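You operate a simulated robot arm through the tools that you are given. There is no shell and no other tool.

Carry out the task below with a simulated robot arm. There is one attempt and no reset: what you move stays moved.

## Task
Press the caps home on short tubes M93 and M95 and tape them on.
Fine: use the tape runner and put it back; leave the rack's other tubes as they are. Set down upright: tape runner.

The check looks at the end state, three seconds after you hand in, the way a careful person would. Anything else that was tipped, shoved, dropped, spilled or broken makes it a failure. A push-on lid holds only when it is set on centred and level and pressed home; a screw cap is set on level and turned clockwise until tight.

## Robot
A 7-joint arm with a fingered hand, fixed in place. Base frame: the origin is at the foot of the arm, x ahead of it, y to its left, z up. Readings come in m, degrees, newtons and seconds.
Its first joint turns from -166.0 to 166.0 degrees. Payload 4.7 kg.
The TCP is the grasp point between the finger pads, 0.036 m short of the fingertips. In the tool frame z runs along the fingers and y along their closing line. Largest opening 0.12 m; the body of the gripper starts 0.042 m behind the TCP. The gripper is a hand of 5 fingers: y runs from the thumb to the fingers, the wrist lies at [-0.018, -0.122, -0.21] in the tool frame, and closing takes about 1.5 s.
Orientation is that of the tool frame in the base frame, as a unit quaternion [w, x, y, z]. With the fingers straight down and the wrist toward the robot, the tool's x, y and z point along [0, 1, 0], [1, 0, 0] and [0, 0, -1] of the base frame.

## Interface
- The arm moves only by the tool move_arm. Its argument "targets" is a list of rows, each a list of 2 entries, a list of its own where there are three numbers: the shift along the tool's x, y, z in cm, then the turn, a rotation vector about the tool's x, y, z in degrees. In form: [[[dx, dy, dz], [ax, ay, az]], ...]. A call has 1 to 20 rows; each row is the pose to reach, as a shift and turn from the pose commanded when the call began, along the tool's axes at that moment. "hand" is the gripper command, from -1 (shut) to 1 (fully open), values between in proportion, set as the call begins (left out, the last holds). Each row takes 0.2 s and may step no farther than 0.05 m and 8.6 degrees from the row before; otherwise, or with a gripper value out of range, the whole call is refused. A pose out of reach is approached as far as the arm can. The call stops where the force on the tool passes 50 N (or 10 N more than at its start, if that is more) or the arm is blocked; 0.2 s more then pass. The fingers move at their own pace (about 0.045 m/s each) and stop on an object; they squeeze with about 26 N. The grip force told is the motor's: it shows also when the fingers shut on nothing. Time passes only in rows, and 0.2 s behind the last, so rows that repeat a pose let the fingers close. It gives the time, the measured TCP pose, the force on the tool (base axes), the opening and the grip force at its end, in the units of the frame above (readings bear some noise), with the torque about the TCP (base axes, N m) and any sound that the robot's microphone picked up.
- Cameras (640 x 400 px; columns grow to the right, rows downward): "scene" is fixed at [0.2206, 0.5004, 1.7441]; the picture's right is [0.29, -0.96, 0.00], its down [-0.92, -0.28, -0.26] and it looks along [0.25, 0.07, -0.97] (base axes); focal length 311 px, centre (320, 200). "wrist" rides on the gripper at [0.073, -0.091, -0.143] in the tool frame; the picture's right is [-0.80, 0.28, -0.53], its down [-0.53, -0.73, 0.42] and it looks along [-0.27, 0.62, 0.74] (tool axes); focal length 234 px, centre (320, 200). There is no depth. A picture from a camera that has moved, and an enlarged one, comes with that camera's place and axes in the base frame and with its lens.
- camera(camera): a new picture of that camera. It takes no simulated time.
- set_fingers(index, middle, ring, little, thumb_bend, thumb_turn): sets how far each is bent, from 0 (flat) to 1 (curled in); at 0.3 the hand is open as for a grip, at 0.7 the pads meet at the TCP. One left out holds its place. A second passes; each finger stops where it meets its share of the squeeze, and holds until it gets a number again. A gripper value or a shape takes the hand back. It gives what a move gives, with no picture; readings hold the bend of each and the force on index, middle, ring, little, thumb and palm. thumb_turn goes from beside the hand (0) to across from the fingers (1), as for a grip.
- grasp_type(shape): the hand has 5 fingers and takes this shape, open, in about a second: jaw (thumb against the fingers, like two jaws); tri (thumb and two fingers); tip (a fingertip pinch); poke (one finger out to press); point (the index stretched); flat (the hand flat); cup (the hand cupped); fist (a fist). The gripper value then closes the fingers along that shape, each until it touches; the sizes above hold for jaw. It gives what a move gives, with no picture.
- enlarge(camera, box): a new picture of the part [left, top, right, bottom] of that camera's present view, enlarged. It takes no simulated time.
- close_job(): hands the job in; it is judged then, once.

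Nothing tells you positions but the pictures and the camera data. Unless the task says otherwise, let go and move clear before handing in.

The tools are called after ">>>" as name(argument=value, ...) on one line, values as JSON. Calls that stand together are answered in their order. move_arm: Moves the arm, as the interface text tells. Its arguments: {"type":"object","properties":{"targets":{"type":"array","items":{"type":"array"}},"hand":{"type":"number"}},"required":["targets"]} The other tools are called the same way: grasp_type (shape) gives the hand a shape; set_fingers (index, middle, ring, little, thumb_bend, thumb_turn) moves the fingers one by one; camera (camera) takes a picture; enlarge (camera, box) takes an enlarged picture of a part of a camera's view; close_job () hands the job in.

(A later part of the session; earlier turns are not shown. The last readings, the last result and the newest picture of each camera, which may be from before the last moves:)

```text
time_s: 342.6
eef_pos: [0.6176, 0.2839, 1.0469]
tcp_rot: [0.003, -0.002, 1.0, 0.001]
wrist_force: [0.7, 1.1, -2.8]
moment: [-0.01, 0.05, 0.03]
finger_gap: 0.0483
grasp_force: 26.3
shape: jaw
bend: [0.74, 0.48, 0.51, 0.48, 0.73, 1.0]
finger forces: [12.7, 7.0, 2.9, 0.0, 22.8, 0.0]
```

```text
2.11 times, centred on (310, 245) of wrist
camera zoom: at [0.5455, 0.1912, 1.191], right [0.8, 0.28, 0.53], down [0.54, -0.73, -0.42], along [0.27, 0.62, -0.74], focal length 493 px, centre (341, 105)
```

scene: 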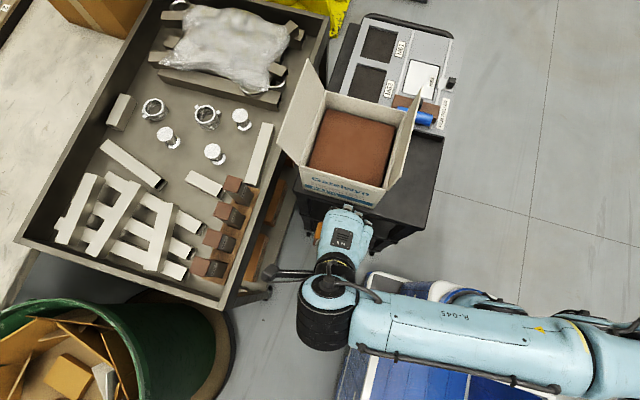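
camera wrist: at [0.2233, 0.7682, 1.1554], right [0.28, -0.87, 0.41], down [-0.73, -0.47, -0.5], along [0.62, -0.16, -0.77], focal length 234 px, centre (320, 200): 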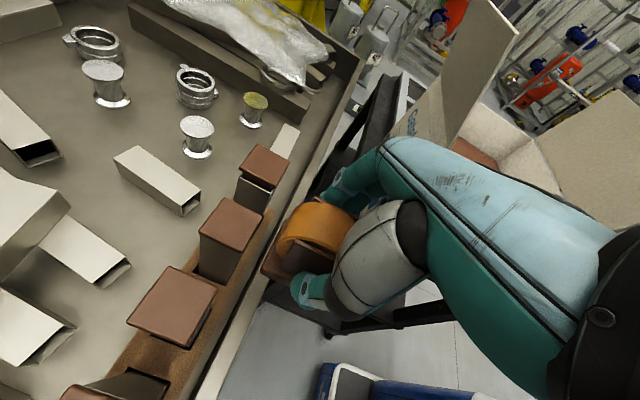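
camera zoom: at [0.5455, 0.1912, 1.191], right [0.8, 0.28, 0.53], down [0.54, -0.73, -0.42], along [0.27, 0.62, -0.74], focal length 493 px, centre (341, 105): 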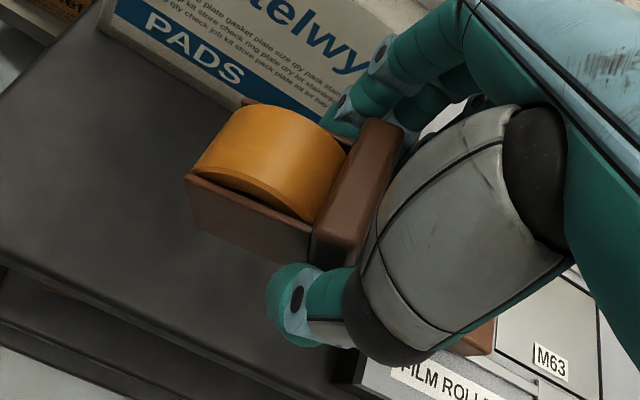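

Gripped. I carry it to the tubes once more.

>>> move_arm(targets=[[[3.5, 0, -2.5], [0, 0, 0]], [[7.5, 0, -4.5], [0, 0, 0]], [[11.5, 0, -6.5], [0, 0, 0]], [[16, 0, -7], [0, 0, 0]], [[20.5, 0, -7], [0, 0, 0]], [[25, 0, -7], [0, 0, 0]], [[29, 0, -7], [0, 0, 0]], [[31.8, 0, -7], [0, 0, 0]]])

>>> move_arm(targets=[[[0, 2.7, 0], [0, 0, 7.5]], [[0, 5.4, 0], [0, 0, 15]], [[0, 8.1, 0], [0, 0, 22.5]], [[0, 10.8, 0], [0, 0, 30]], [[0, 13.5, 0], [0, 0, 37.5]], [[0, 16.2, 0], [0, 0, 45]], [[0, 18.9, 0], [0, 0, 52.5]], [[0, 21.6, 0], [0, 0, 60]], [[0, 24.3, 0], [0, 0, 67.5]], [[0, 27, 0], [0, 0, 75]], [[0, 29.7, 0], [0, 0, 82.5]], [[0, 32, 0], [0, 0, 90]]])

>>> move_arm(targets=[[[3.5, 0.5, 1], [0, 3, 0]], [[7, 1, 2], [0, 6, 0]], [[10.5, 1.7, 3.5], [0, 10, 0]], [[13, 1.7, 6], [0, 10, 0]], [[13, 1.7, 8.5], [0, 10, 0]], [[13, 1.7, 8.5], [0, 10, 0]]])

>>> camera(camera="wrist")

>>> enlarge(camera="wrist", box=[160, 110, 360, 310])

```text
time_s: 344.4
eef_pos: [0.2986, 0.2853, 1.1188]
tcp_rot: [0.001, -0.002, 1.0, 0.002]
wrist_force: [0.0, 0.2, -2.5]
moment: [-0.02, -0.02, 0.01]
finger_gap: 0.0482
grasp_force: 26.1
shape: jaw
bend: [0.74, 0.48, 0.51, 0.48, 0.73, 1.0]
finger forces: [12.8, 7.0, 3.2, 0.1, 22.9, 0.0]
```

```text
time_s: 347.0
eef_pos: [0.296, 0.6028, 1.1194]
tcp_rot: [-0.001, 0.706, 0.708, 0.003]
wrist_force: [-0.2, -1.5, -0.3]
moment: [0.01, 0.01, 0.0]
finger_gap: 0.0481
grasp_force: 26.2
shape: jaw
bend: [0.74, 0.48, 0.52, 0.48, 0.73, 1.0]
finger forces: [12.7, 7.0, 3.2, 0.0, 22.9, 0.1]
```

```text
time_s: 348.4
eef_pos: [0.3161, 0.7354, 1.0356]
tcp_rot: [-0.061, 0.704, 0.705, 0.064]
wrist_force: [-0.1, -0.6, -2.8]
moment: [-0.01, -0.02, 0.0]
finger_gap: 0.0479
grasp_force: 25.7
shape: jaw
bend: [0.74, 0.48, 0.52, 0.48, 0.73, 1.0]
finger forces: [12.7, 7.1, 3.5, 0.0, 23.0, 0.1]
```

```text
taken
camera wrist: at [0.2244, 0.7807, 1.1878], right [0.28, -0.88, 0.38], down [-0.73, -0.45, -0.51], along [0.62, -0.13, -0.77], focal length 234 px, centre (320, 200)
```

wrist: 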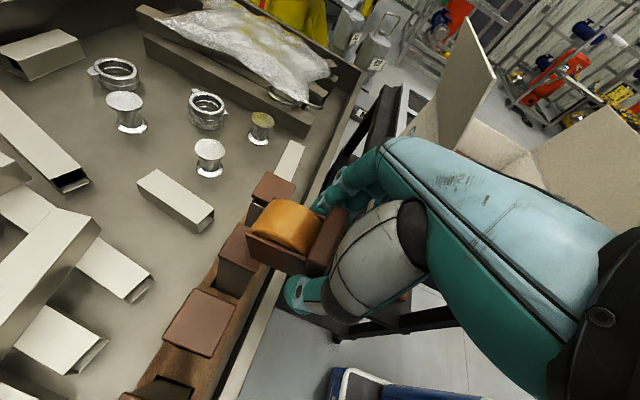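

```text
2.00 times, centred on (260, 210) of wrist
camera zoom: at [0.2244, 0.7807, 1.1878], right [0.28, -0.88, 0.38], down [-0.73, -0.45, -0.51], along [0.62, -0.13, -0.77], focal length 468 px, centre (440, 180)
```

zoom: 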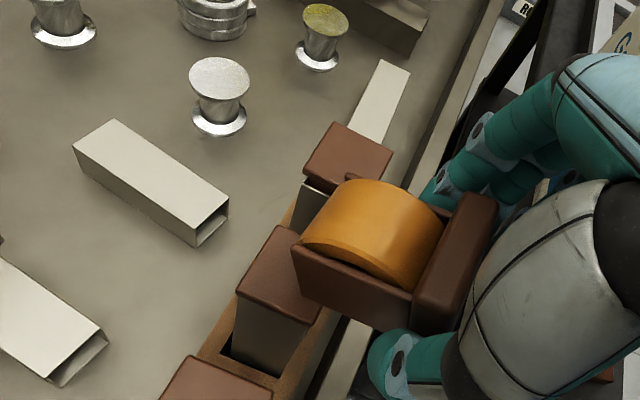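

The roll is in front of and above M93's cap. I make a slow full pass over the cap from front edge to rear edge at about 2 mm height, then one with contact.

>>> move_arm(targets=[[[-0.24, 0.1, 1.35], [0, 0, 0]], [[-0.48, 0.2, 2.7], [0, 0, 0]], [[0.02, 0.2, 2.79], [0, 0, 0]], [[0.51, 0.2, 2.87], [0, 0, 0]], [[1.0, 0.2, 2.96], [0, 0, 0]], [[1.49, 0.2, 3.05], [0, 0, 0]], [[1.98, 0.2, 3.13], [0, 0, 0]], [[2.48, 0.2, 3.22], [0, 0, 0]], [[2.97, 0.2, 3.31], [0, 0, 0]], [[3.46, 0.2, 3.4], [0, 0, 0]], [[3.95, 0.2, 3.48], [0, 0, 0]], [[4.45, 0.2, 3.57], [0, 0, 0]], [[4.94, 0.2, 3.66], [0, 0, 0]], [[5.43, 0.2, 3.74], [0, 0, 0]], [[5.92, 0.2, 3.83], [0, 0, 0]], [[6.42, 0.2, 3.92], [0, 0, 0]], [[6.91, 0.2, 4.0], [0, 0, 0]]])

>>> enlarge(camera="wrist", box=[160, 110, 360, 310])

```text
time_s: 352.0
eef_pos: [0.3172, 0.8109, 1.007]
tcp_rot: [-0.062, 0.703, 0.706, 0.064]
wrist_force: [0.2, 0.3, -1.9]
moment: [0.0, 0.01, 0.0]
finger_gap: 0.0481
grasp_force: 26.2
shape: jaw
bend: [0.74, 0.48, 0.52, 0.48, 0.73, 1.0]
finger forces: [13.2, 6.8, 3.7, 0.0, 23.0, 0.1]
```

```text
2.00 times, centred on (260, 210) of wrist
camera zoom: at [0.2251, 0.8557, 1.1612], right [0.28, -0.88, 0.38], down [-0.73, -0.45, -0.51], along [0.62, -0.13, -0.77], focal length 468 px, centre (440, 180)
```

zoom: 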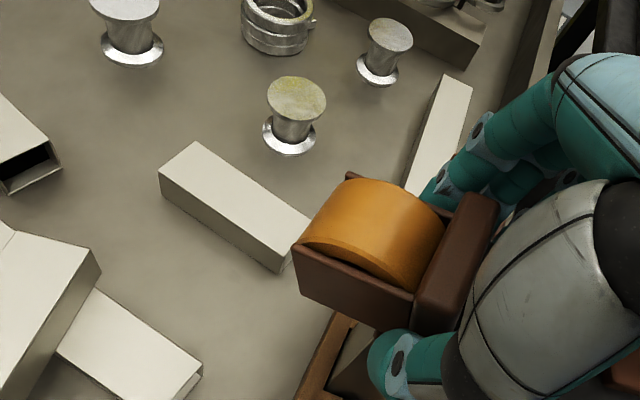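

The full hover pass reached well past the rear edge. Now I return from rear to front with light contact.

>>> move_arm(targets=[[[-0.08, 0, 0.44], [0, 0, 0]], [[-0.57, 0, 0.35], [0, 0, 0]], [[-1.06, 0, 0.27], [0, 0, 0]], [[-1.55, 0, 0.18], [0, 0, 0]], [[-2.05, 0, 0.09], [0, 0, 0]], [[-2.54, 0, 0.0], [0, 0, 0]], [[-3.03, 0, -0.08], [0, 0, 0]], [[-3.52, 0, -0.17], [0, 0, 0]]])

>>> move_arm(targets=[[[-0.49, 0, -0.09], [0, 0, 0]], [[-0.99, 0, -0.17], [0, 0, 0]], [[-1.48, 0, -0.26], [0, 0, 0]], [[-1.97, 0, -0.35], [0, 0, 0]], [[-2.46, 0, -0.44], [0, 0, 0]], [[-2.96, 0, -0.52], [0, 0, 0]], [[-3.45, 0, -0.61], [0, 0, 0]], [[-3.94, 0, -0.7], [0, 0, 0]]])

>>> enlarge(camera="wrist", box=[160, 110, 360, 310])

```text
time_s: 353.8
eef_pos: [0.3164, 0.775, 1.0034]
tcp_rot: [-0.062, 0.704, 0.705, 0.064]
wrist_force: [-0.2, 1.0, 1.0]
moment: [0.13, -0.05, 0.05]
finger_gap: 0.048
grasp_force: 26.0
shape: jaw
bend: [0.74, 0.48, 0.52, 0.48, 0.73, 1.0]
finger forces: [13.9, 6.9, 2.2, 0.0, 22.9, 0.0]
```

```text
time_s: 355.6
eef_pos: [0.3156, 0.7345, 1.0006]
tcp_rot: [-0.062, 0.703, 0.706, 0.064]
wrist_force: [0.3, 0.4, 2.6]
moment: [0.18, -0.09, -0.01]
finger_gap: 0.0479
grasp_force: 26.0
shape: jaw
bend: [0.74, 0.48, 0.53, 0.48, 0.73, 1.0]
finger forces: [14.9, 6.8, 1.8, 0.0, 22.8, 0.0]
```

```text
2.00 times, centred on (260, 210) of wrist
camera zoom: at [0.2243, 0.7804, 1.1565], right [0.28, -0.88, 0.38], down [-0.73, -0.45, -0.51], along [0.62, -0.13, -0.77], focal length 468 px, centre (440, 180)
```

zoom: 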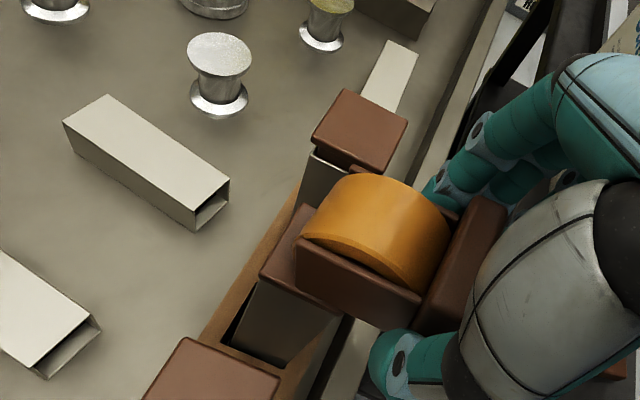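

The contact pass ran from the rear edge to the front edge. I complete it over the front edge and down the tube's face, then look.

>>> move_arm(targets=[[[-0.87, 0, -0.05], [0, 0, 0]], [[-1.64, 0, 0.52], [0, 0, 0]], [[-2.01, 0, 1.47], [0, 0, 0]], [[-2.18, 0, 2.46], [0, 0, 0]], [[-2.26, 0, 3.46], [0, 0, 0]], [[-2.38, 0, 4.46], [0, 0, 0]], [[-2.56, 0, 5.44], [0, 0, 0]]])

>>> move_arm(targets=[[[-1, 0, 0], [0, 0, 0]], [[-4, 0, -1], [0, 0, 0]], [[-7.5, 0, -4], [0, 0, 0]], [[-10, 0, -7.5], [0, 0, 0]], [[-11.5, 1.5, -11], [0, 0, 0]], [[-11.5, 1.5, -11], [0, 0, 0]]])

>>> enlarge(camera="scene", box=[200, 165, 250, 235])

>>> enlarge(camera="wrist", box=[30, 110, 210, 290])

```text
time_s: 357.2
eef_pos: [0.3166, 0.7193, 0.9426]
tcp_rot: [-0.061, 0.703, 0.706, 0.063]
wrist_force: [0.2, 0.0, -1.8]
moment: [-0.07, 0.02, -0.04]
finger_gap: 0.0485
grasp_force: 26.0
shape: jaw
bend: [0.74, 0.47, 0.53, 0.48, 0.73, 1.0]
finger forces: [13.0, 9.2, 1.5, 0.0, 22.8, 0.0]
```

```text
time_s: 358.6
eef_pos: [0.332, 0.5886, 1.0321]
tcp_rot: [-0.062, 0.704, 0.705, 0.065]
wrist_force: [-0.3, 0.1, -1.9]
moment: [-0.03, 0.02, -0.01]
finger_gap: 0.0485
grasp_force: 25.9
shape: jaw
bend: [0.74, 0.47, 0.53, 0.48, 0.73, 1.0]
finger forces: [13.2, 9.1, 1.4, 0.1, 22.8, 0.1]
```

```text
5.71 times, centred on (225, 200) of scene
camera zoom: at [0.2206, 0.5004, 1.7441], right [0.29, -0.96, 0.0], down [-0.92, -0.28, -0.26], along [0.25, 0.07, -0.97], focal length 1775 px, centre (863, 200)
```

zoom: 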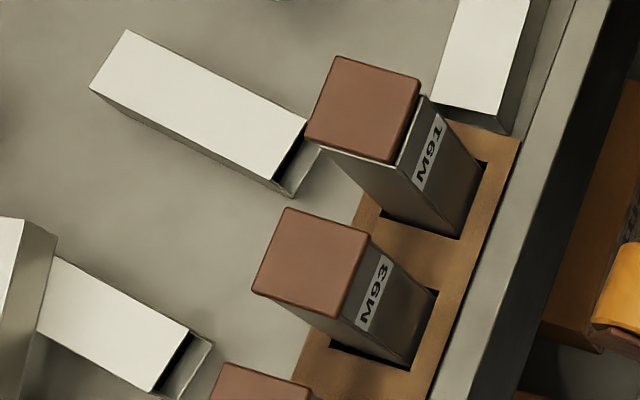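

```text
2.22 times, centred on (120, 200) of wrist
camera zoom: at [0.2403, 0.6344, 1.1872], right [0.28, -0.88, 0.38], down [-0.73, -0.45, -0.51], along [0.62, -0.13, -0.77], focal length 520 px, centre (764, 200)
```

zoom: 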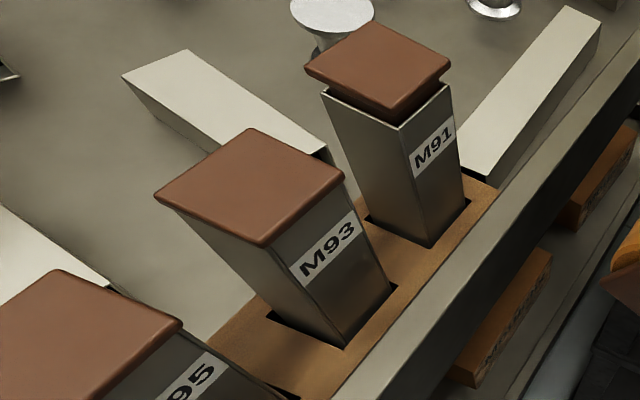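

Still no tape. All my seam crossings were either feather-light or over about 12 N, so I'll do one more with controlled, moderate pressure of about 5 N, advancing step by step from the cap's edge down.

>>> move_arm(targets=[[[3.94, -0.5, 0.7], [0, 0, 0]], [[7.62, -1, 2.87], [0, 0, 0]], [[9.99, -1.45, 6.7], [0, 0, 0]], [[11.96, -1.45, 7.05], [0, 0, 0]], [[12.94, -1.45, 7.22], [0, 0, 0]], [[13.69, -1.45, 7.36], [0, 0, 0]], [[13.69, -1.45, 7.36], [0, 0, 0]]])

>>> move_arm(targets=[[[0.15, 0, 0.03], [0, 0, 0]], [[0.3, 0, 0.05], [0, 0, 0]], [[0.3, 0, 0.05], [0, 0, 0]]])

>>> enlarge(camera="wrist", box=[160, 110, 360, 310])

```text
time_s: 360.2
eef_pos: [0.3173, 0.7368, 0.9856]
tcp_rot: [-0.061, 0.703, 0.706, 0.064]
wrist_force: [-0.7, -0.7, -1.8]
moment: [-0.06, -0.03, 0.03]
finger_gap: 0.0485
grasp_force: 26.2
shape: jaw
bend: [0.74, 0.47, 0.53, 0.48, 0.73, 1.0]
finger forces: [13.2, 9.3, 1.2, 0.0, 22.8, 0.1]
```

```text
time_s: 361.0
eef_pos: [0.3178, 0.7387, 0.9844]
tcp_rot: [-0.062, 0.703, 0.706, 0.064]
wrist_force: [-0.4, -0.8, -2.5]
moment: [-0.05, 0.04, -0.01]
finger_gap: 0.0483
grasp_force: 25.6
shape: jaw
bend: [0.74, 0.47, 0.53, 0.48, 0.73, 1.0]
finger forces: [13.2, 9.2, 1.3, 0.0, 22.8, 0.0]
```

```text
2.00 times, centred on (260, 210) of wrist
camera zoom: at [0.2255, 0.7838, 1.1386], right [0.28, -0.88, 0.38], down [-0.73, -0.45, -0.51], along [0.62, -0.13, -0.77], focal length 468 px, centre (440, 180)
```

zoom: 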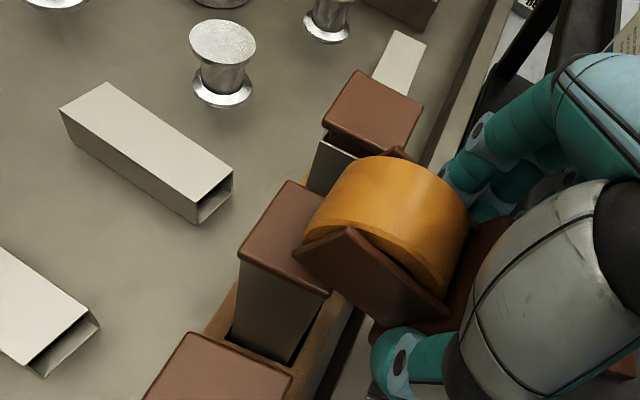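

The runner has pitched nose-up again from contact. A tape laid along a joint really needs the roll's axis parallel to the tube, straddling the joint, which I have never tried; near M95 there is room to tip the hand sideways for that. I back out first.

>>> move_arm(targets=[[[-1, 0, -1], [0, 0, 0]], [[-4, 0, -3], [0, -3, 0]], [[-7.5, -0.5, -5.5], [0, -6, 0]], [[-11, -1, -7.5], [0, -10, 0]], [[-13.5, -1.5, -8.5], [0, -10, 0]]])

>>> move_arm(targets=[[[0, 0, 0], [-7.5, 0, 0]], [[0, 0, 0], [-15, 0, 0]], [[0, 0, 0], [-22.5, 0, 0]], [[0, 0, 0], [-30, 0, 0]], [[0, 0, 0], [-37.5, 0, 0]], [[0, 0, 0], [-45, 0, 0]], [[0, 0, 0], [-52.5, 0, 0]], [[0, 0, 0], [-60, 0, 0]], [[0, 0, 0], [-60, 0, 0]]])

>>> camera(camera="wrist")

>>> camera(camera="scene")

```text
time_s: 362.2
eef_pos: [0.303, 0.5895, 1.0428]
tcp_rot: [0.0, 0.706, 0.709, 0.002]
wrist_force: [0.9, 0.6, -3.1]
moment: [-0.05, 0.02, -0.01]
finger_gap: 0.0486
grasp_force: 26.0
shape: jaw
bend: [0.74, 0.47, 0.53, 0.48, 0.73, 1.0]
finger forces: [13.1, 9.1, 1.2, 0.0, 22.6, 0.1]
```

```text
time_s: 364.2
eef_pos: [0.3028, 0.5897, 1.0431]
tcp_rot: [0.353, 0.611, 0.612, 0.357]
wrist_force: [-0.5, 0.4, -3.6]
moment: [-0.01, 0.02, 0.0]
finger_gap: 0.0487
grasp_force: 26.0
shape: jaw
bend: [0.74, 0.47, 0.53, 0.48, 0.73, 1.0]
finger forces: [12.7, 8.8, 1.1, 0.1, 23.6, 0.0]
```

```text
taken
camera wrist: at [0.1331, 0.6616, 1.0372], right [-0.31, -0.81, 0.5], down [0.01, -0.53, -0.85], along [0.95, -0.26, 0.17], focal length 234 px, centre (320, 200)
```

wrist: 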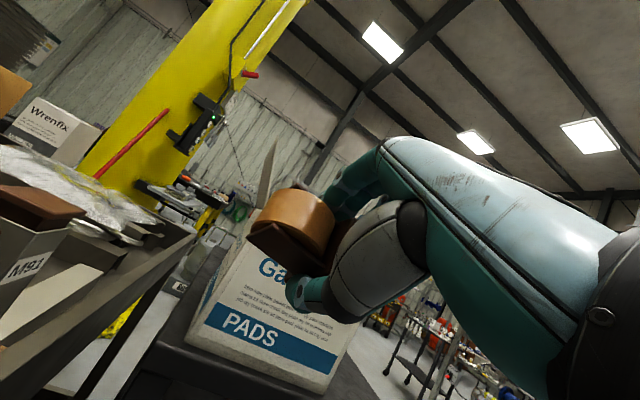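

```text
taken
```

scene: 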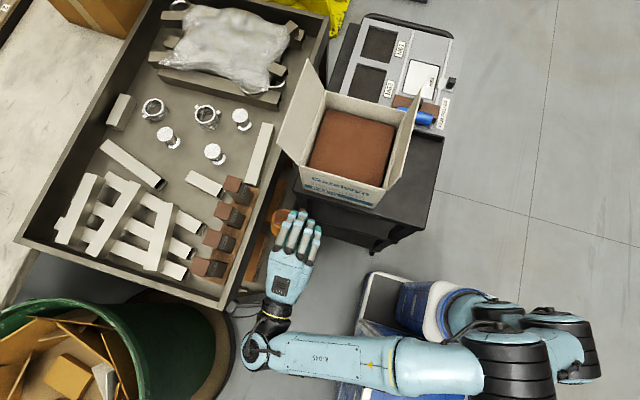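

The tipped orientation is reachable: the roll's axis is now about 30° from vertical and faces the tubes. I check how the roll sits before approaching M95.

>>> enlarge(camera="wrist", box=[210, 150, 410, 340])

>>> enlarge(camera="scene", box=[190, 160, 340, 310])

```text
2.11 times, centred on (310, 245) of wrist
camera zoom: at [0.1331, 0.6616, 1.0372], right [-0.31, -0.81, 0.5], down [0.01, -0.53, -0.85], along [0.95, -0.26, 0.17], focal length 493 px, centre (341, 105)
```

zoom: 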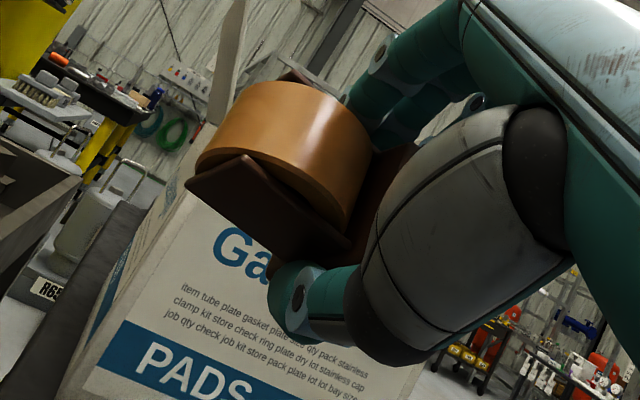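

```text
2.67 times, centred on (265, 235) of scene
camera zoom: at [0.2206, 0.5004, 1.7441], right [0.29, -0.96, 0.0], down [-0.92, -0.28, -0.26], along [0.25, 0.07, -0.97], focal length 828 px, centre (467, 107)
```

zoom: 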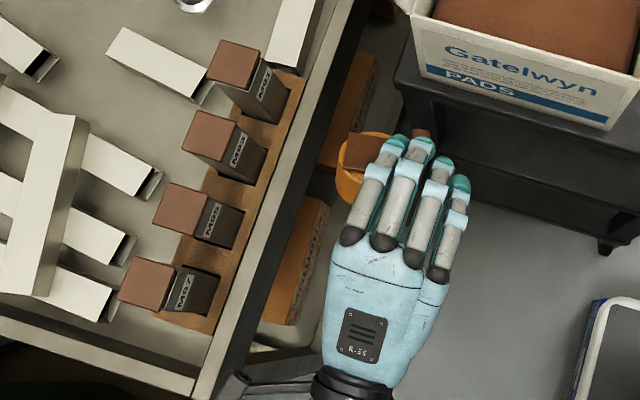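

All four tubes stand in line in this view. I move the tipped roll to the front of M95 at the joint height, keeping clear of its neighbours.

>>> move_arm(targets=[[[3.5, -3.1, -1.06], [0, 0, 0]], [[7.05, -6.17, -2.12], [0, 0, 0]], [[8.5, -8.65, -0.7], [0, 0, 0]], [[10.05, -11.14, 0.72], [0, 0, 0]], [[11.5, -11.14, 0.72], [0, 0, 0]], [[11.5, -11.14, 0.72], [0, 0, 0]]])

>>> camera(camera="wrist")

>>> enlarge(camera="scene", box=[180, 170, 300, 290])

```text
time_s: 365.6
eef_pos: [0.2548, 0.7057, 0.9449]
tcp_rot: [0.353, 0.611, 0.612, 0.357]
wrist_force: [0.3, 0.3, -2.6]
moment: [-0.02, 0.02, 0.02]
finger_gap: 0.0482
grasp_force: 25.6
shape: jaw
bend: [0.74, 0.47, 0.53, 0.48, 0.73, 1.0]
finger forces: [12.7, 8.7, 1.1, 0.1, 23.6, 0.1]
```

```text
taken
camera wrist: at [0.0843, 0.7776, 0.9372], right [-0.31, -0.81, 0.5], down [0.01, -0.53, -0.85], along [0.95, -0.26, 0.17], focal length 234 px, centre (320, 200)
```

wrist: 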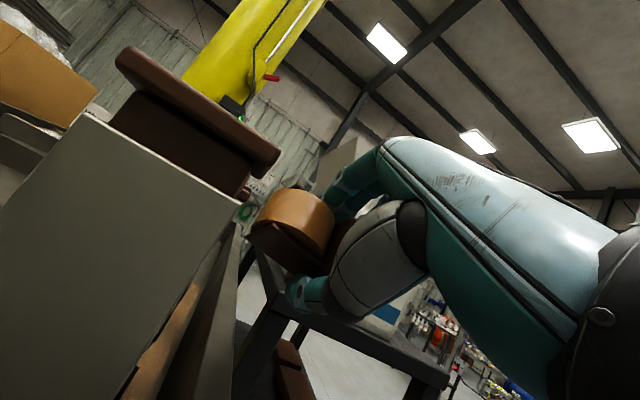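

```text
3.33 times, centred on (240, 230) of scene
camera zoom: at [0.2206, 0.5004, 1.7441], right [0.29, -0.96, 0.0], down [-0.92, -0.28, -0.26], along [0.25, 0.07, -0.97], focal length 1035 px, centre (587, 100)
```

zoom: 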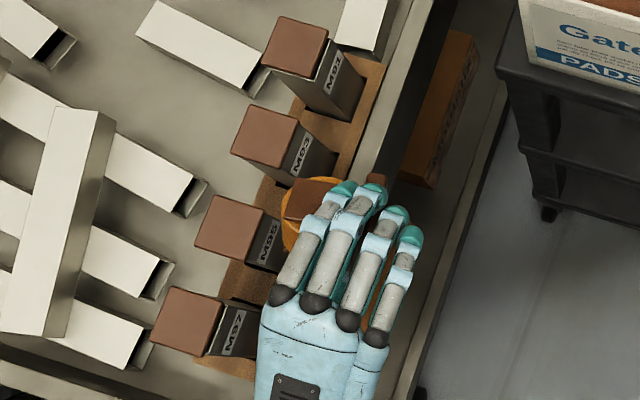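

The roll is in front of M95's joint between M93 and M95. I move in to light contact.

>>> move_arm(targets=[[[0.7, 0, 0], [0, 0, 0]], [[1.2, 0, 0], [0, 0, 0]], [[1.5, 0, 0], [0, 0, 0]], [[1.7, 0, 0], [0, 0, 0]], [[1.9, 0, 0], [0, 0, 0]], [[1.9, 0, 0], [0, 0, 0]]])

>>> enlarge(camera="wrist", box=[210, 150, 370, 310])

>>> enlarge(camera="scene", box=[190, 190, 270, 270])

```text
time_s: 367.0
eef_pos: [0.2521, 0.7239, 0.9443]
tcp_rot: [0.353, 0.611, 0.612, 0.356]
wrist_force: [-0.5, -0.5, -2.9]
moment: [-0.06, 0.05, -0.03]
finger_gap: 0.0484
grasp_force: 26.1
shape: jaw
bend: [0.74, 0.47, 0.53, 0.48, 0.73, 1.0]
finger forces: [12.6, 8.8, 1.1, 0.1, 23.6, 0.0]
```

```text
2.50 times, centred on (290, 230) of wrist
camera zoom: at [0.0835, 0.7964, 0.9377], right [-0.31, -0.81, 0.5], down [0.01, -0.53, -0.85], along [0.95, -0.26, 0.17], focal length 585 px, centre (395, 125)
```

zoom: 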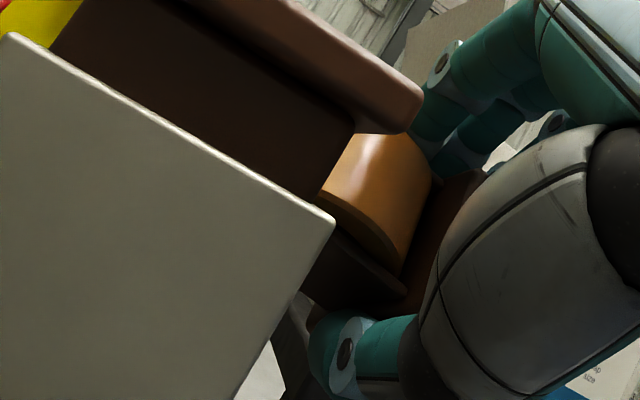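

```text
5.00 times, centred on (230, 230) of scene
camera zoom: at [0.2206, 0.5004, 1.7441], right [0.29, -0.96, 0.0], down [-0.92, -0.28, -0.26], along [0.25, 0.07, -0.97], focal length 1553 px, centre (770, 50)
```

zoom: 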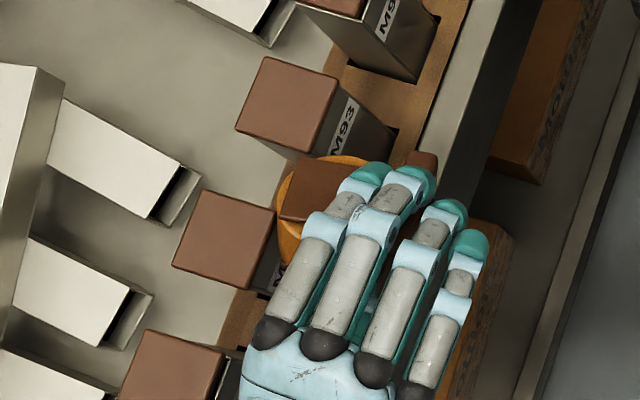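

The roll is at M95's right front corner. I press in slightly and sweep along the joint to the left and back.

>>> move_arm(targets=[[[0.2, 0, 0], [0, 0, 0]], [[0.3, -0.2, -0.35], [0, 0, 0]], [[0.3, -0.4, -0.69], [0, 0, 0]], [[0.3, -0.6, -1.04], [0, 0, 0]], [[0.3, -0.8, -1.39], [0, 0, 0]], [[0.3, -1.0, -1.74], [0, 0, 0]], [[0.3, -1.2, -2.08], [0, 0, 0]], [[0.3, -1.4, -2.43], [0, 0, 0]], [[0.3, -1.6, -2.78], [0, 0, 0]], [[0.3, -1.8, -3.12], [0, 0, 0]]])

>>> enlarge(camera="scene", box=[190, 190, 270, 270])

>>> move_arm(targets=[[[0, 0.2, 0.35], [0, 0, 0]], [[0, 0.4, 0.69], [0, 0, 0]], [[0, 0.6, 1.04], [0, 0, 0]], [[0, 0.8, 1.39], [0, 0, 0]], [[0, 1.0, 1.74], [0, 0, 0]], [[0, 1.2, 2.08], [0, 0, 0]], [[0, 1.4, 2.43], [0, 0, 0]], [[0, 1.6, 2.78], [0, 0, 0]], [[-0.5, 1.6, 2.78], [0, 0, 0]], [[-2, 1.6, 2.78], [0, 0, 0]]])

>>> enlarge(camera="scene", box=[190, 190, 270, 270])

```text
time_s: 369.2
eef_pos: [0.2182, 0.7271, 0.944]
tcp_rot: [0.353, 0.611, 0.612, 0.356]
wrist_force: [0.0, -0.4, -1.7]
moment: [-0.04, 0.0, -0.01]
finger_gap: 0.0486
grasp_force: 25.8
shape: jaw
bend: [0.74, 0.47, 0.53, 0.48, 0.73, 1.0]
finger forces: [12.6, 8.9, 0.9, 0.0, 23.5, 0.1]
```

```text
5.00 times, centred on (230, 230) of scene
camera zoom: at [0.2206, 0.5004, 1.7441], right [0.29, -0.96, 0.0], down [-0.92, -0.28, -0.26], along [0.25, 0.07, -0.97], focal length 1553 px, centre (770, 50)
```

zoom: 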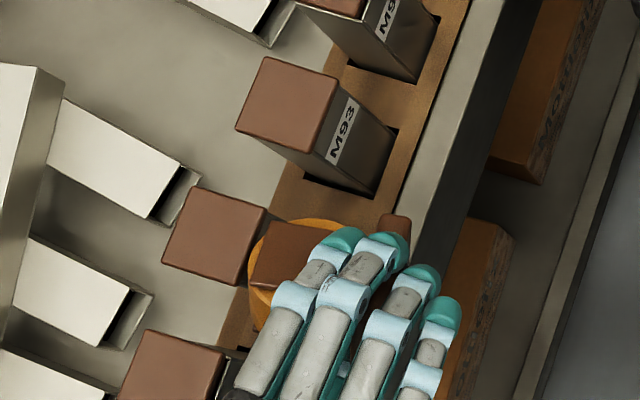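

```text
time_s: 371.4
eef_pos: [0.2491, 0.7061, 0.9434]
tcp_rot: [0.354, 0.612, 0.611, 0.355]
wrist_force: [0.3, -0.6, -2.1]
moment: [-0.02, 0.02, 0.0]
finger_gap: 0.0485
grasp_force: 26.2
shape: jaw
bend: [0.74, 0.47, 0.53, 0.48, 0.73, 1.0]
finger forces: [12.8, 8.9, 1.0, 0.0, 23.7, 0.1]
```

```text
5.00 times, centred on (230, 230) of scene
camera zoom: at [0.2206, 0.5004, 1.7441], right [0.29, -0.96, 0.0], down [-0.92, -0.28, -0.26], along [0.25, 0.07, -0.97], focal length 1553 px, centre (770, 50)
```

zoom: 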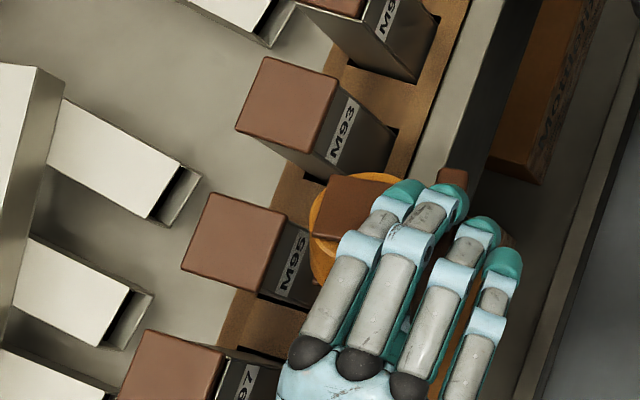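

No tape there either. In this orientation I can also load it against the slot's stop, so I'll press M95 to the stop and sweep along its joint under moderate load.

>>> move_arm(targets=[[[1, -0.2, -0.35], [0, 0, 0]], [[2, -0.2, -0.35], [0, 0, 0]], [[2.8, -0.2, -0.35], [0, 0, 0]], [[3.3, -0.2, -0.35], [0, 0, 0]], [[3.6, -0.2, -0.35], [0, 0, 0]], [[3.6, -0.2, -0.35], [0, 0, 0]]])

>>> move_arm(targets=[[[0.1, 0, 0], [0, 0, 0]], [[0.2, 0, 0], [0, 0, 0]], [[0.2, 0, 0], [0, 0, 0]]])

>>> enlarge(camera="scene", box=[180, 190, 260, 270])

```text
time_s: 372.8
eef_pos: [0.2439, 0.7422, 0.9443]
tcp_rot: [0.353, 0.612, 0.612, 0.356]
wrist_force: [1.7, -9.5, 1.8]
moment: [-0.13, -0.14, -0.32]
finger_gap: 0.0488
grasp_force: 26.0
shape: jaw
bend: [0.74, 0.46, 0.53, 0.48, 0.73, 1.0]
finger forces: [12.8, 10.9, 1.3, 0.0, 22.2, 0.0]
```

```text
time_s: 373.6
eef_pos: [0.245, 0.7439, 0.9445]
tcp_rot: [0.353, 0.611, 0.612, 0.356]
wrist_force: [2.8, -12.6, 4.7]
moment: [-0.22, -0.18, -0.41]
finger_gap: 0.0486
grasp_force: 25.6
shape: jaw
bend: [0.74, 0.46, 0.52, 0.48, 0.73, 1.0]
finger forces: [12.7, 11.7, 1.8, 0.1, 21.0, 0.0]
```

```text
5.00 times, centred on (220, 230) of scene
camera zoom: at [0.2206, 0.5004, 1.7441], right [0.29, -0.96, 0.0], down [-0.92, -0.28, -0.26], along [0.25, 0.07, -0.97], focal length 1553 px, centre (820, 50)
```

zoom: 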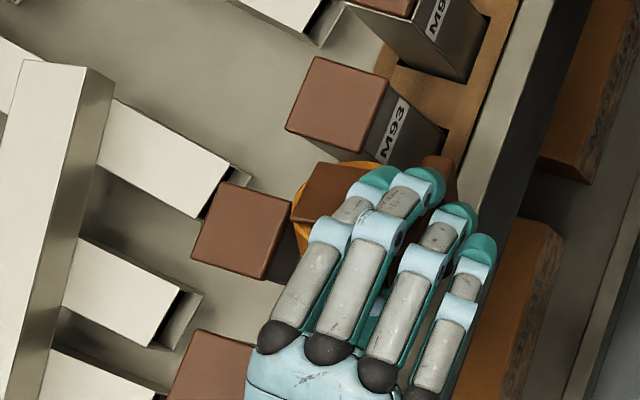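

>>> move_arm(targets=[[[-0.05, -0.15, -0.26], [0, 0, 0]], [[-0.05, -0.3, -0.52], [0, 0, 0]], [[-0.05, -0.45, -0.78], [0, 0, 0]], [[-0.05, -0.6, -1.04], [0, 0, 0]], [[-0.05, -0.75, -1.3], [0, 0, 0]], [[-0.05, -0.9, -1.56], [0, 0, 0]]])

>>> move_arm(targets=[[[0, 0.2, 0.35], [0, 0, 0]], [[0, 0.4, 0.69], [0, 0, 0]], [[0, 0.6, 1.04], [0, 0, 0]], [[0, 0.8, 1.39], [0, 0, 0]], [[0, 1.0, 1.74], [0, 0, 0]], [[0, 1.2, 2.08], [0, 0, 0]], [[0, 1.4, 2.43], [0, 0, 0]]])

>>> move_arm(targets=[[[-0.3, 0, 0], [0, 0, 0]], [[-0.6, 0, 0], [0, 0, 0]], [[-1.0, 0, 0], [0, 0, 0]], [[-1.5, 0, 0], [0, 0, 0]], [[-2.2, 0, 0], [0, 0, 0]], [[-4, 0.3, 0.5], [0, 0, 0]], [[-7, 1.5, 0.5], [0, 0, 0]], [[-10, 3.5, 0.5], [0, 0, 0]], [[-13, 5.5, 0.5], [0, 0, 0]], [[-13, 5.5, 0.5], [0, 0, 0]]])

>>> enlarge(camera="scene", box=[180, 180, 260, 280])

```text
time_s: 375.0
eef_pos: [0.2269, 0.7446, 0.9446]
tcp_rot: [0.353, 0.611, 0.613, 0.357]
wrist_force: [0.9, -2.9, -2.1]
moment: [-0.16, -0.02, -0.19]
finger_gap: 0.0469
grasp_force: 26.0
shape: jaw
bend: [0.74, 0.46, 0.53, 0.48, 0.75, 1.0]
finger forces: [11.1, 9.5, 0.4, 0.0, 33.5, 0.0]
```

```text
time_s: 376.6
eef_pos: [0.2557, 0.7451, 0.9428]
tcp_rot: [0.353, 0.611, 0.612, 0.356]
wrist_force: [-0.6, -1.5, -1.5]
moment: [-0.02, 0.03, 0.01]
finger_gap: 0.0458
grasp_force: 26.1
shape: jaw
bend: [0.74, 0.47, 0.53, 0.48, 0.75, 1.0]
finger forces: [11.5, 8.2, 0.5, 0.0, 25.8, 0.1]
```

```text
time_s: 378.8
eef_pos: [0.2872, 0.6149, 0.9887]
tcp_rot: [0.353, 0.61, 0.613, 0.357]
wrist_force: [-0.2, 0.1, -2.6]
moment: [-0.02, 0.06, 0.0]
finger_gap: 0.046
grasp_force: 26.3
shape: jaw
bend: [0.74, 0.47, 0.53, 0.48, 0.75, 1.0]
finger forces: [11.5, 8.1, 0.4, 0.0, 26.0, 0.0]
```

```text
4.00 times, centred on (220, 230) of scene
camera zoom: at [0.2206, 0.5004, 1.7441], right [0.29, -0.96, 0.0], down [-0.92, -0.28, -0.26], along [0.25, 0.07, -0.97], focal length 1242 px, centre (720, 80)
```

zoom: 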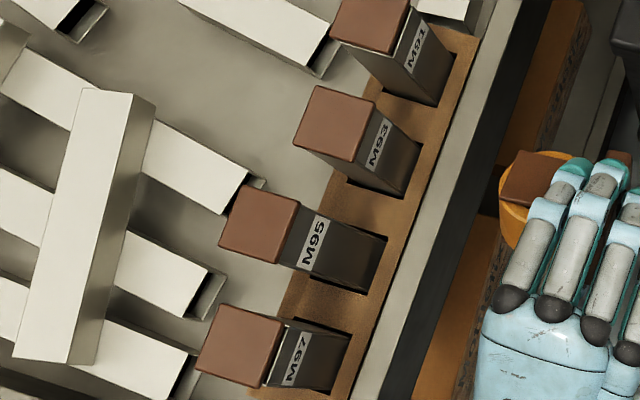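

M95 is now resting leaned back against its slot (to be set straight), and there is still no tape on it. I have one alignment left to try: the roll's axis truly parallel to the tube. I tip the hand another 15° and check the roll's pose.

>>> move_arm(targets=[[[0, 0, 0], [-5, 0, 0]], [[0, 0, 0], [-10, 0, 0]], [[0, 0, 0], [-15, 0, 0]], [[0, 0, 0], [-15, 0, 0]]])

>>> camera(camera="wrist")

>>> enlarge(camera="wrist", box=[210, 150, 410, 340])

```text
time_s: 379.8
eef_pos: [0.2877, 0.614, 0.9902]
tcp_rot: [0.429, 0.56, 0.56, 0.435]
wrist_force: [-0.3, 0.2, -0.7]
moment: [-0.02, 0.1, 0.02]
finger_gap: 0.0459
grasp_force: 26.5
shape: jaw
bend: [0.74, 0.47, 0.53, 0.48, 0.75, 1.0]
finger forces: [11.5, 8.1, 0.2, 0.1, 26.3, 0.0]
out of reach, approached as far as the arm can: row 3
```

```text
taken
camera wrist: at [0.1254, 0.686, 0.9403], right [-0.43, -0.81, 0.4], down [0.23, -0.53, -0.82], along [0.87, -0.27, 0.41], focal length 234 px, centre (320, 200)
```

wrist: 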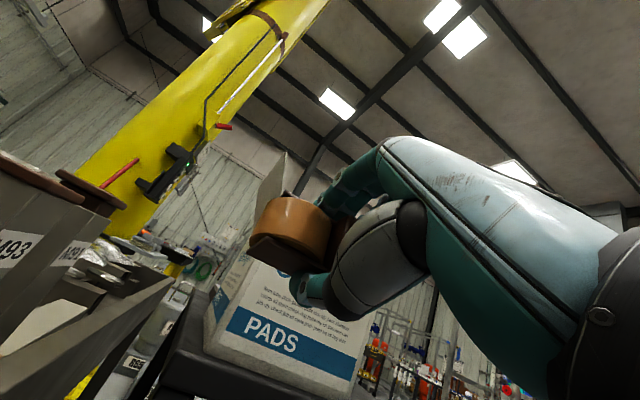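

```text
2.11 times, centred on (310, 245) of wrist
camera zoom: at [0.1254, 0.686, 0.9403], right [-0.43, -0.81, 0.4], down [0.23, -0.53, -0.82], along [0.87, -0.27, 0.41], focal length 493 px, centre (341, 105)
```

zoom: 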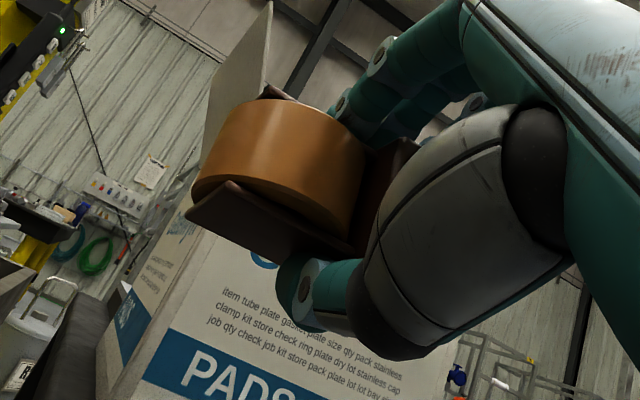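

>>> camera(camera="scene")

```text
taken
```

scene: 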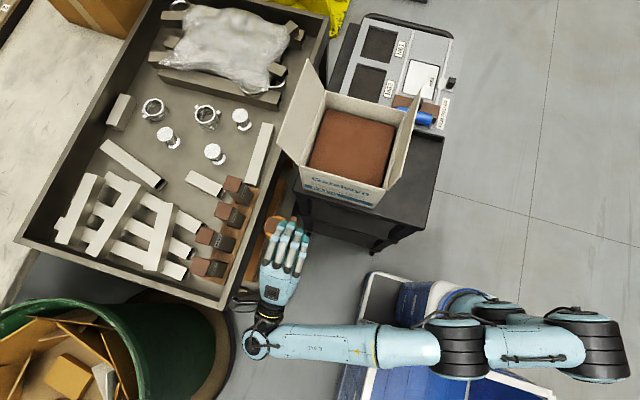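

I'm stopping the sideways attempts; going further would bring the wrist over the bin. I need to regrip the runner upright anyway to put it back, and that also allows one proper long run of its base over the caps drawn toward me, which will help straighten M95. I turn the hand upright and return to the cart.

>>> move_arm(targets=[[[-0.5, 1.5, -1], [8, 0, 0]], [[-1, 3, -2], [16, 0, 0]], [[-1.5, 4.5, -3], [24, 0, 0]], [[-2, 6, -4], [32, 0, 0]], [[-2.5, 7.5, -4.5], [40, 0, 0]], [[-3, 9, -5], [48, 0, 0]], [[-3.5, 10, -5], [56, 0, 0]], [[-4, 11, -5], [64, 0, 0]], [[-4, 11.5, -5], [72, 0, 0]], [[-4, 11.5, -5], [75, 0, 0]]])

>>> camera(camera="scene")

```text
time_s: 382.0
eef_pos: [0.2681, 0.5733, 1.1131]
tcp_rot: [-0.001, 0.706, 0.708, 0.002]
wrist_force: [0.3, 0.2, -3.1]
moment: [-0.05, -0.01, 0.02]
finger_gap: 0.0457
grasp_force: 25.8
shape: jaw
bend: [0.74, 0.47, 0.53, 0.48, 0.75, 1.0]
finger forces: [12.3, 8.3, 0.3, 0.1, 25.0, 0.0]
```

```text
taken
```

scene: 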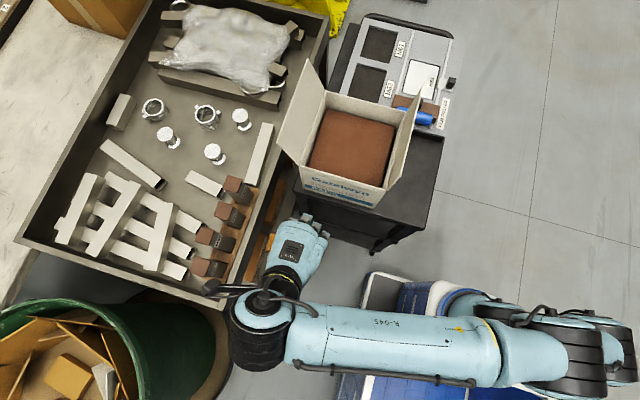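

>>> move_arm(targets=[[[-2.5, 0.3, 0], [0, 0, -7.5]], [[-5, 0.6, 0], [0, 0, -15]], [[-7.5, 0.9, 0], [0, 0, -22.5]], [[-10, 1.2, 0], [0, 0, -30]], [[-12.5, 1.5, 0], [0, 0, -37.5]], [[-15, 1.8, 0], [0, 0, -45]], [[-17.5, 2.1, 0], [0, 0, -52.5]], [[-20, 2.4, 0], [0, 0, -60]], [[-22.5, 2.7, 0], [0, 0, -67.5]], [[-25, 3, 0], [0, 0, -75]], [[-27.5, 3.2, 0], [0, 0, -82.5]], [[-30, 3.2, 0], [0, 0, -90]]])

>>> enlarge(camera="wrist", box=[210, 150, 410, 340])

```text
time_s: 384.6
eef_pos: [0.3001, 0.2741, 1.113]
tcp_rot: [0.002, -0.003, 1.0, 0.002]
wrist_force: [0.3, 0.4, -2.5]
moment: [-0.03, -0.01, 0.0]
finger_gap: 0.0456
grasp_force: 25.8
shape: jaw
bend: [0.74, 0.47, 0.53, 0.48, 0.75, 1.0]
finger forces: [12.4, 7.9, 0.2, 0.0, 24.6, 0.1]
```

```text
2.11 times, centred on (310, 245) of wrist
camera zoom: at [0.2293, 0.1823, 1.2563], right [0.8, 0.28, 0.53], down [0.54, -0.73, -0.43], along [0.27, 0.62, -0.73], focal length 493 px, centre (341, 105)
```

zoom: 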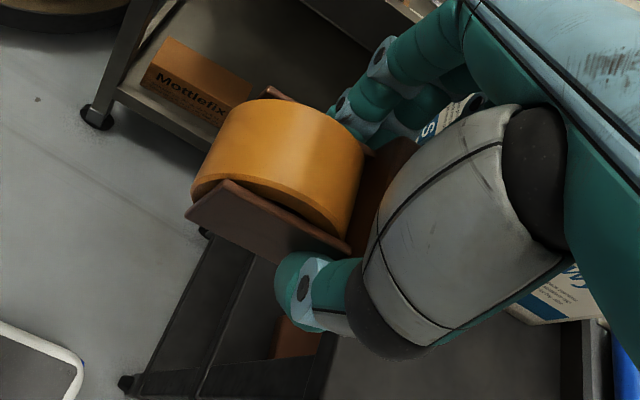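

>>> move_arm(targets=[[[-2.5, 0, 0], [0, -3, 0]], [[-6.5, 0.3, 0], [0, -8, 0]], [[-11, 0.3, 0], [0, -14, 0]], [[-15.5, 0.5, 0], [0, -20, 0]], [[-20, 0.8, 0], [0, -26, 0]], [[-24, 1.2, 1.5], [0, -31, 0]], [[-27, 2, 4.5], [0, -33, 0]], [[-28.7, 2.9, 8], [0, -33, 0]], [[-28.7, 2.9, 12], [0, -33, 0]], [[-28.7, 2.9, 15.5], [0, -33, 0]], [[-28.7, 2.9, 17.8], [0, -33, 0]], [[-28.7, 2.9, 17.8], [0, -33, 0]]])

>>> camera(camera="wrist")

>>> enlarge(camera="scene", box=[370, 110, 490, 230])

```text
time_s: 387.2
eef_pos: [0.5883, 0.3048, 0.9363]
tcp_rot: [0.286, -0.002, 0.958, 0.003]
wrist_force: [0.8, -0.2, -2.1]
moment: [0.0, -0.01, 0.05]
finger_gap: 0.0459
grasp_force: 26.0
shape: jaw
bend: [0.74, 0.47, 0.53, 0.48, 0.75, 1.0]
finger forces: [12.5, 7.7, 0.1, 0.0, 24.4, 0.1]
```

```text
taken
camera wrist: at [0.4495, 0.2122, 1.017], right [0.38, 0.28, 0.88], down [0.68, -0.73, -0.07], along [0.62, 0.62, -0.47], focal length 234 px, centre (320, 200)
```

wrist: 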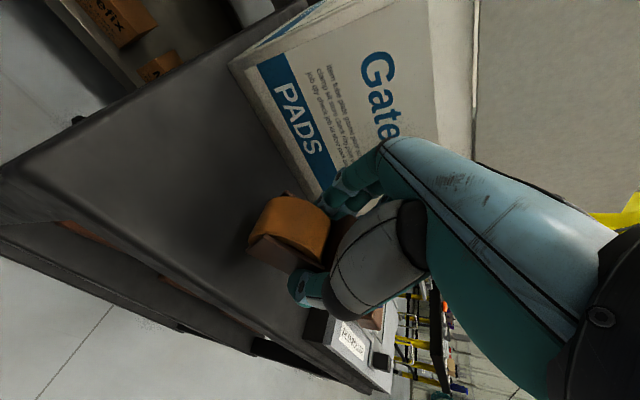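

```text
3.33 times, centred on (430, 170) of scene
camera zoom: at [0.2206, 0.5004, 1.7441], right [0.29, -0.96, 0.0], down [-0.92, -0.28, -0.26], along [0.25, 0.07, -0.97], focal length 1035 px, centre (-47, 300)
```

zoom: 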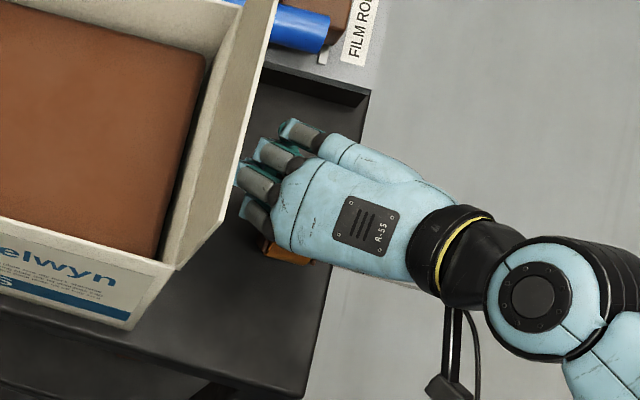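

>>> move_arm(targets=[[[0.44, 0, 0.67], [0, 0, 0]], [[0.65, 0, 1.0], [0, 0, 0]], [[0.76, 0, 1.17], [0, 0, 0]], [[0.87, 0, 1.34], [0, 0, 0]], [[0.87, 0, 1.34], [0, 0, 0]]])

>>> move_arm(targets=[[[0.05, 0, 0.08], [0, 0, 0]], [[0.11, 0, 0.17], [0, 0, 0]], [[0.16, 0, 0.25], [0, 0, 0]], [[0.16, 0, 0.25], [0, 0, 0]]])

```text
time_s: 388.4
eef_pos: [0.5897, 0.3051, 0.9193]
tcp_rot: [0.285, -0.001, 0.958, 0.002]
wrist_force: [0.4, -0.3, -1.7]
moment: [-0.01, 0.02, 0.01]
finger_gap: 0.046
grasp_force: 25.6
shape: jaw
bend: [0.74, 0.47, 0.53, 0.48, 0.75, 1.0]
finger forces: [12.5, 7.6, 0.3, 0.0, 24.5, 0.0]
```

```text
time_s: 389.4
eef_pos: [0.589, 0.305, 0.9164]
tcp_rot: [0.286, -0.002, 0.958, 0.003]
wrist_force: [2.2, 0.9, 4.7]
moment: [0.13, 0.0, -0.06]
finger_gap: 0.0455
grasp_force: 25.9
shape: jaw
bend: [0.74, 0.47, 0.53, 0.48, 0.75, 1.0]
finger forces: [13.8, 7.3, 1.4, 0.0, 24.7, 0.0]
```

The runner is down; I release and lift away to see how it lies.

>>> move_arm(targets=[[[0, 0, 0], [0, 0, 0]], [[0, 0, 0], [0, 0, 0]], [[0, 0, 0], [0, 0, 0]], [[0, 0, 0], [0, 0, 0]], [[0, 0, 0], [0, 0, 0]], [[0, 0, 0], [0, 0, 0]]], hand=0.42)

>>> move_arm(targets=[[[0, 0, -3], [0, 0, 0]], [[0, 0, -6], [0, 0, 0]], [[0, 0, -9], [0, 5, 0]], [[0, 0, -12], [0, 12, 0]], [[0, 0, -14.5], [0, 19, 0]], [[0, 0, -16], [0, 26, 0]], [[0, 0, -17], [0, 33, 0]], [[0, 0, -17], [0, 33, 0]]])

>>> camera(camera="wrist")

>>> enlarge(camera="scene", box=[380, 120, 480, 220])

```text
time_s: 390.8
eef_pos: [0.5888, 0.3046, 0.9165]
tcp_rot: [0.285, 0.0, 0.958, 0.002]
wrist_force: [-0.9, -0.4, 0.4]
moment: [0.0, 0.0, -0.01]
finger_gap: 0.0846
grasp_force: 0.0
shape: jaw
bend: [0.27, 0.37, 0.35, 0.35, 0.59, 0.99]
finger forces: [0.1, 0.0, 0.0, 0.0, 0.0, 0.1]
```

```text
time_s: 392.6
eef_pos: [0.4936, 0.3035, 1.0604]
tcp_rot: [0.001, -0.002, 1.0, 0.003]
wrist_force: [0.2, -0.6, -0.3]
moment: [-0.02, 0.0, -0.01]
finger_gap: 0.0849
grasp_force: 0.1
shape: jaw
bend: [0.27, 0.37, 0.35, 0.35, 0.59, 0.99]
finger forces: [0.0, 0.0, 0.0, 0.0, 0.0, 0.0]
```

```text
taken
camera wrist: at [0.4225, 0.2115, 1.2033], right [0.8, 0.28, 0.53], down [0.54, -0.73, -0.43], along [0.27, 0.62, -0.73], focal length 234 px, centre (320, 200)
```

wrist: 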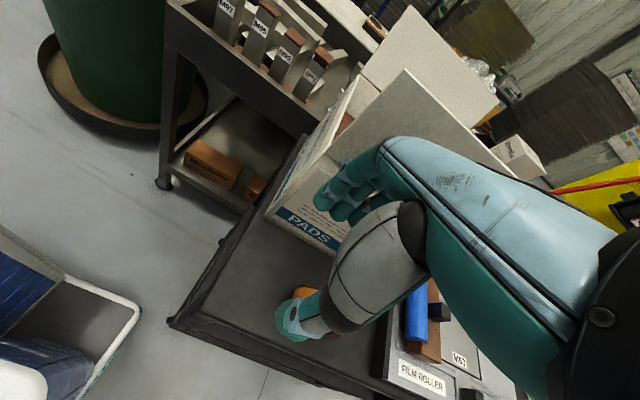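

```text
4.00 times, centred on (430, 170) of scene
camera zoom: at [0.2206, 0.5004, 1.7441], right [0.29, -0.96, 0.0], down [-0.92, -0.28, -0.26], along [0.25, 0.07, -0.97], focal length 1242 px, centre (-120, 320)
```

zoom: 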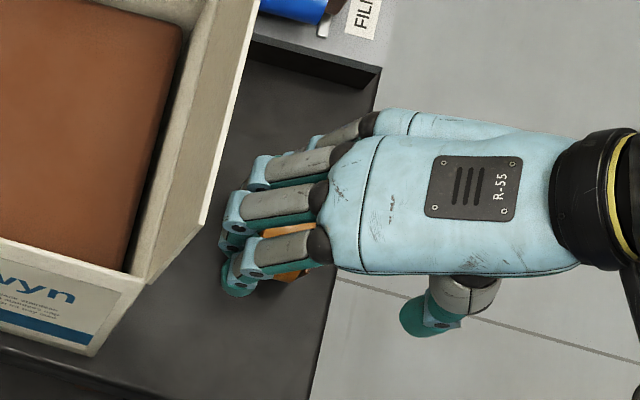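

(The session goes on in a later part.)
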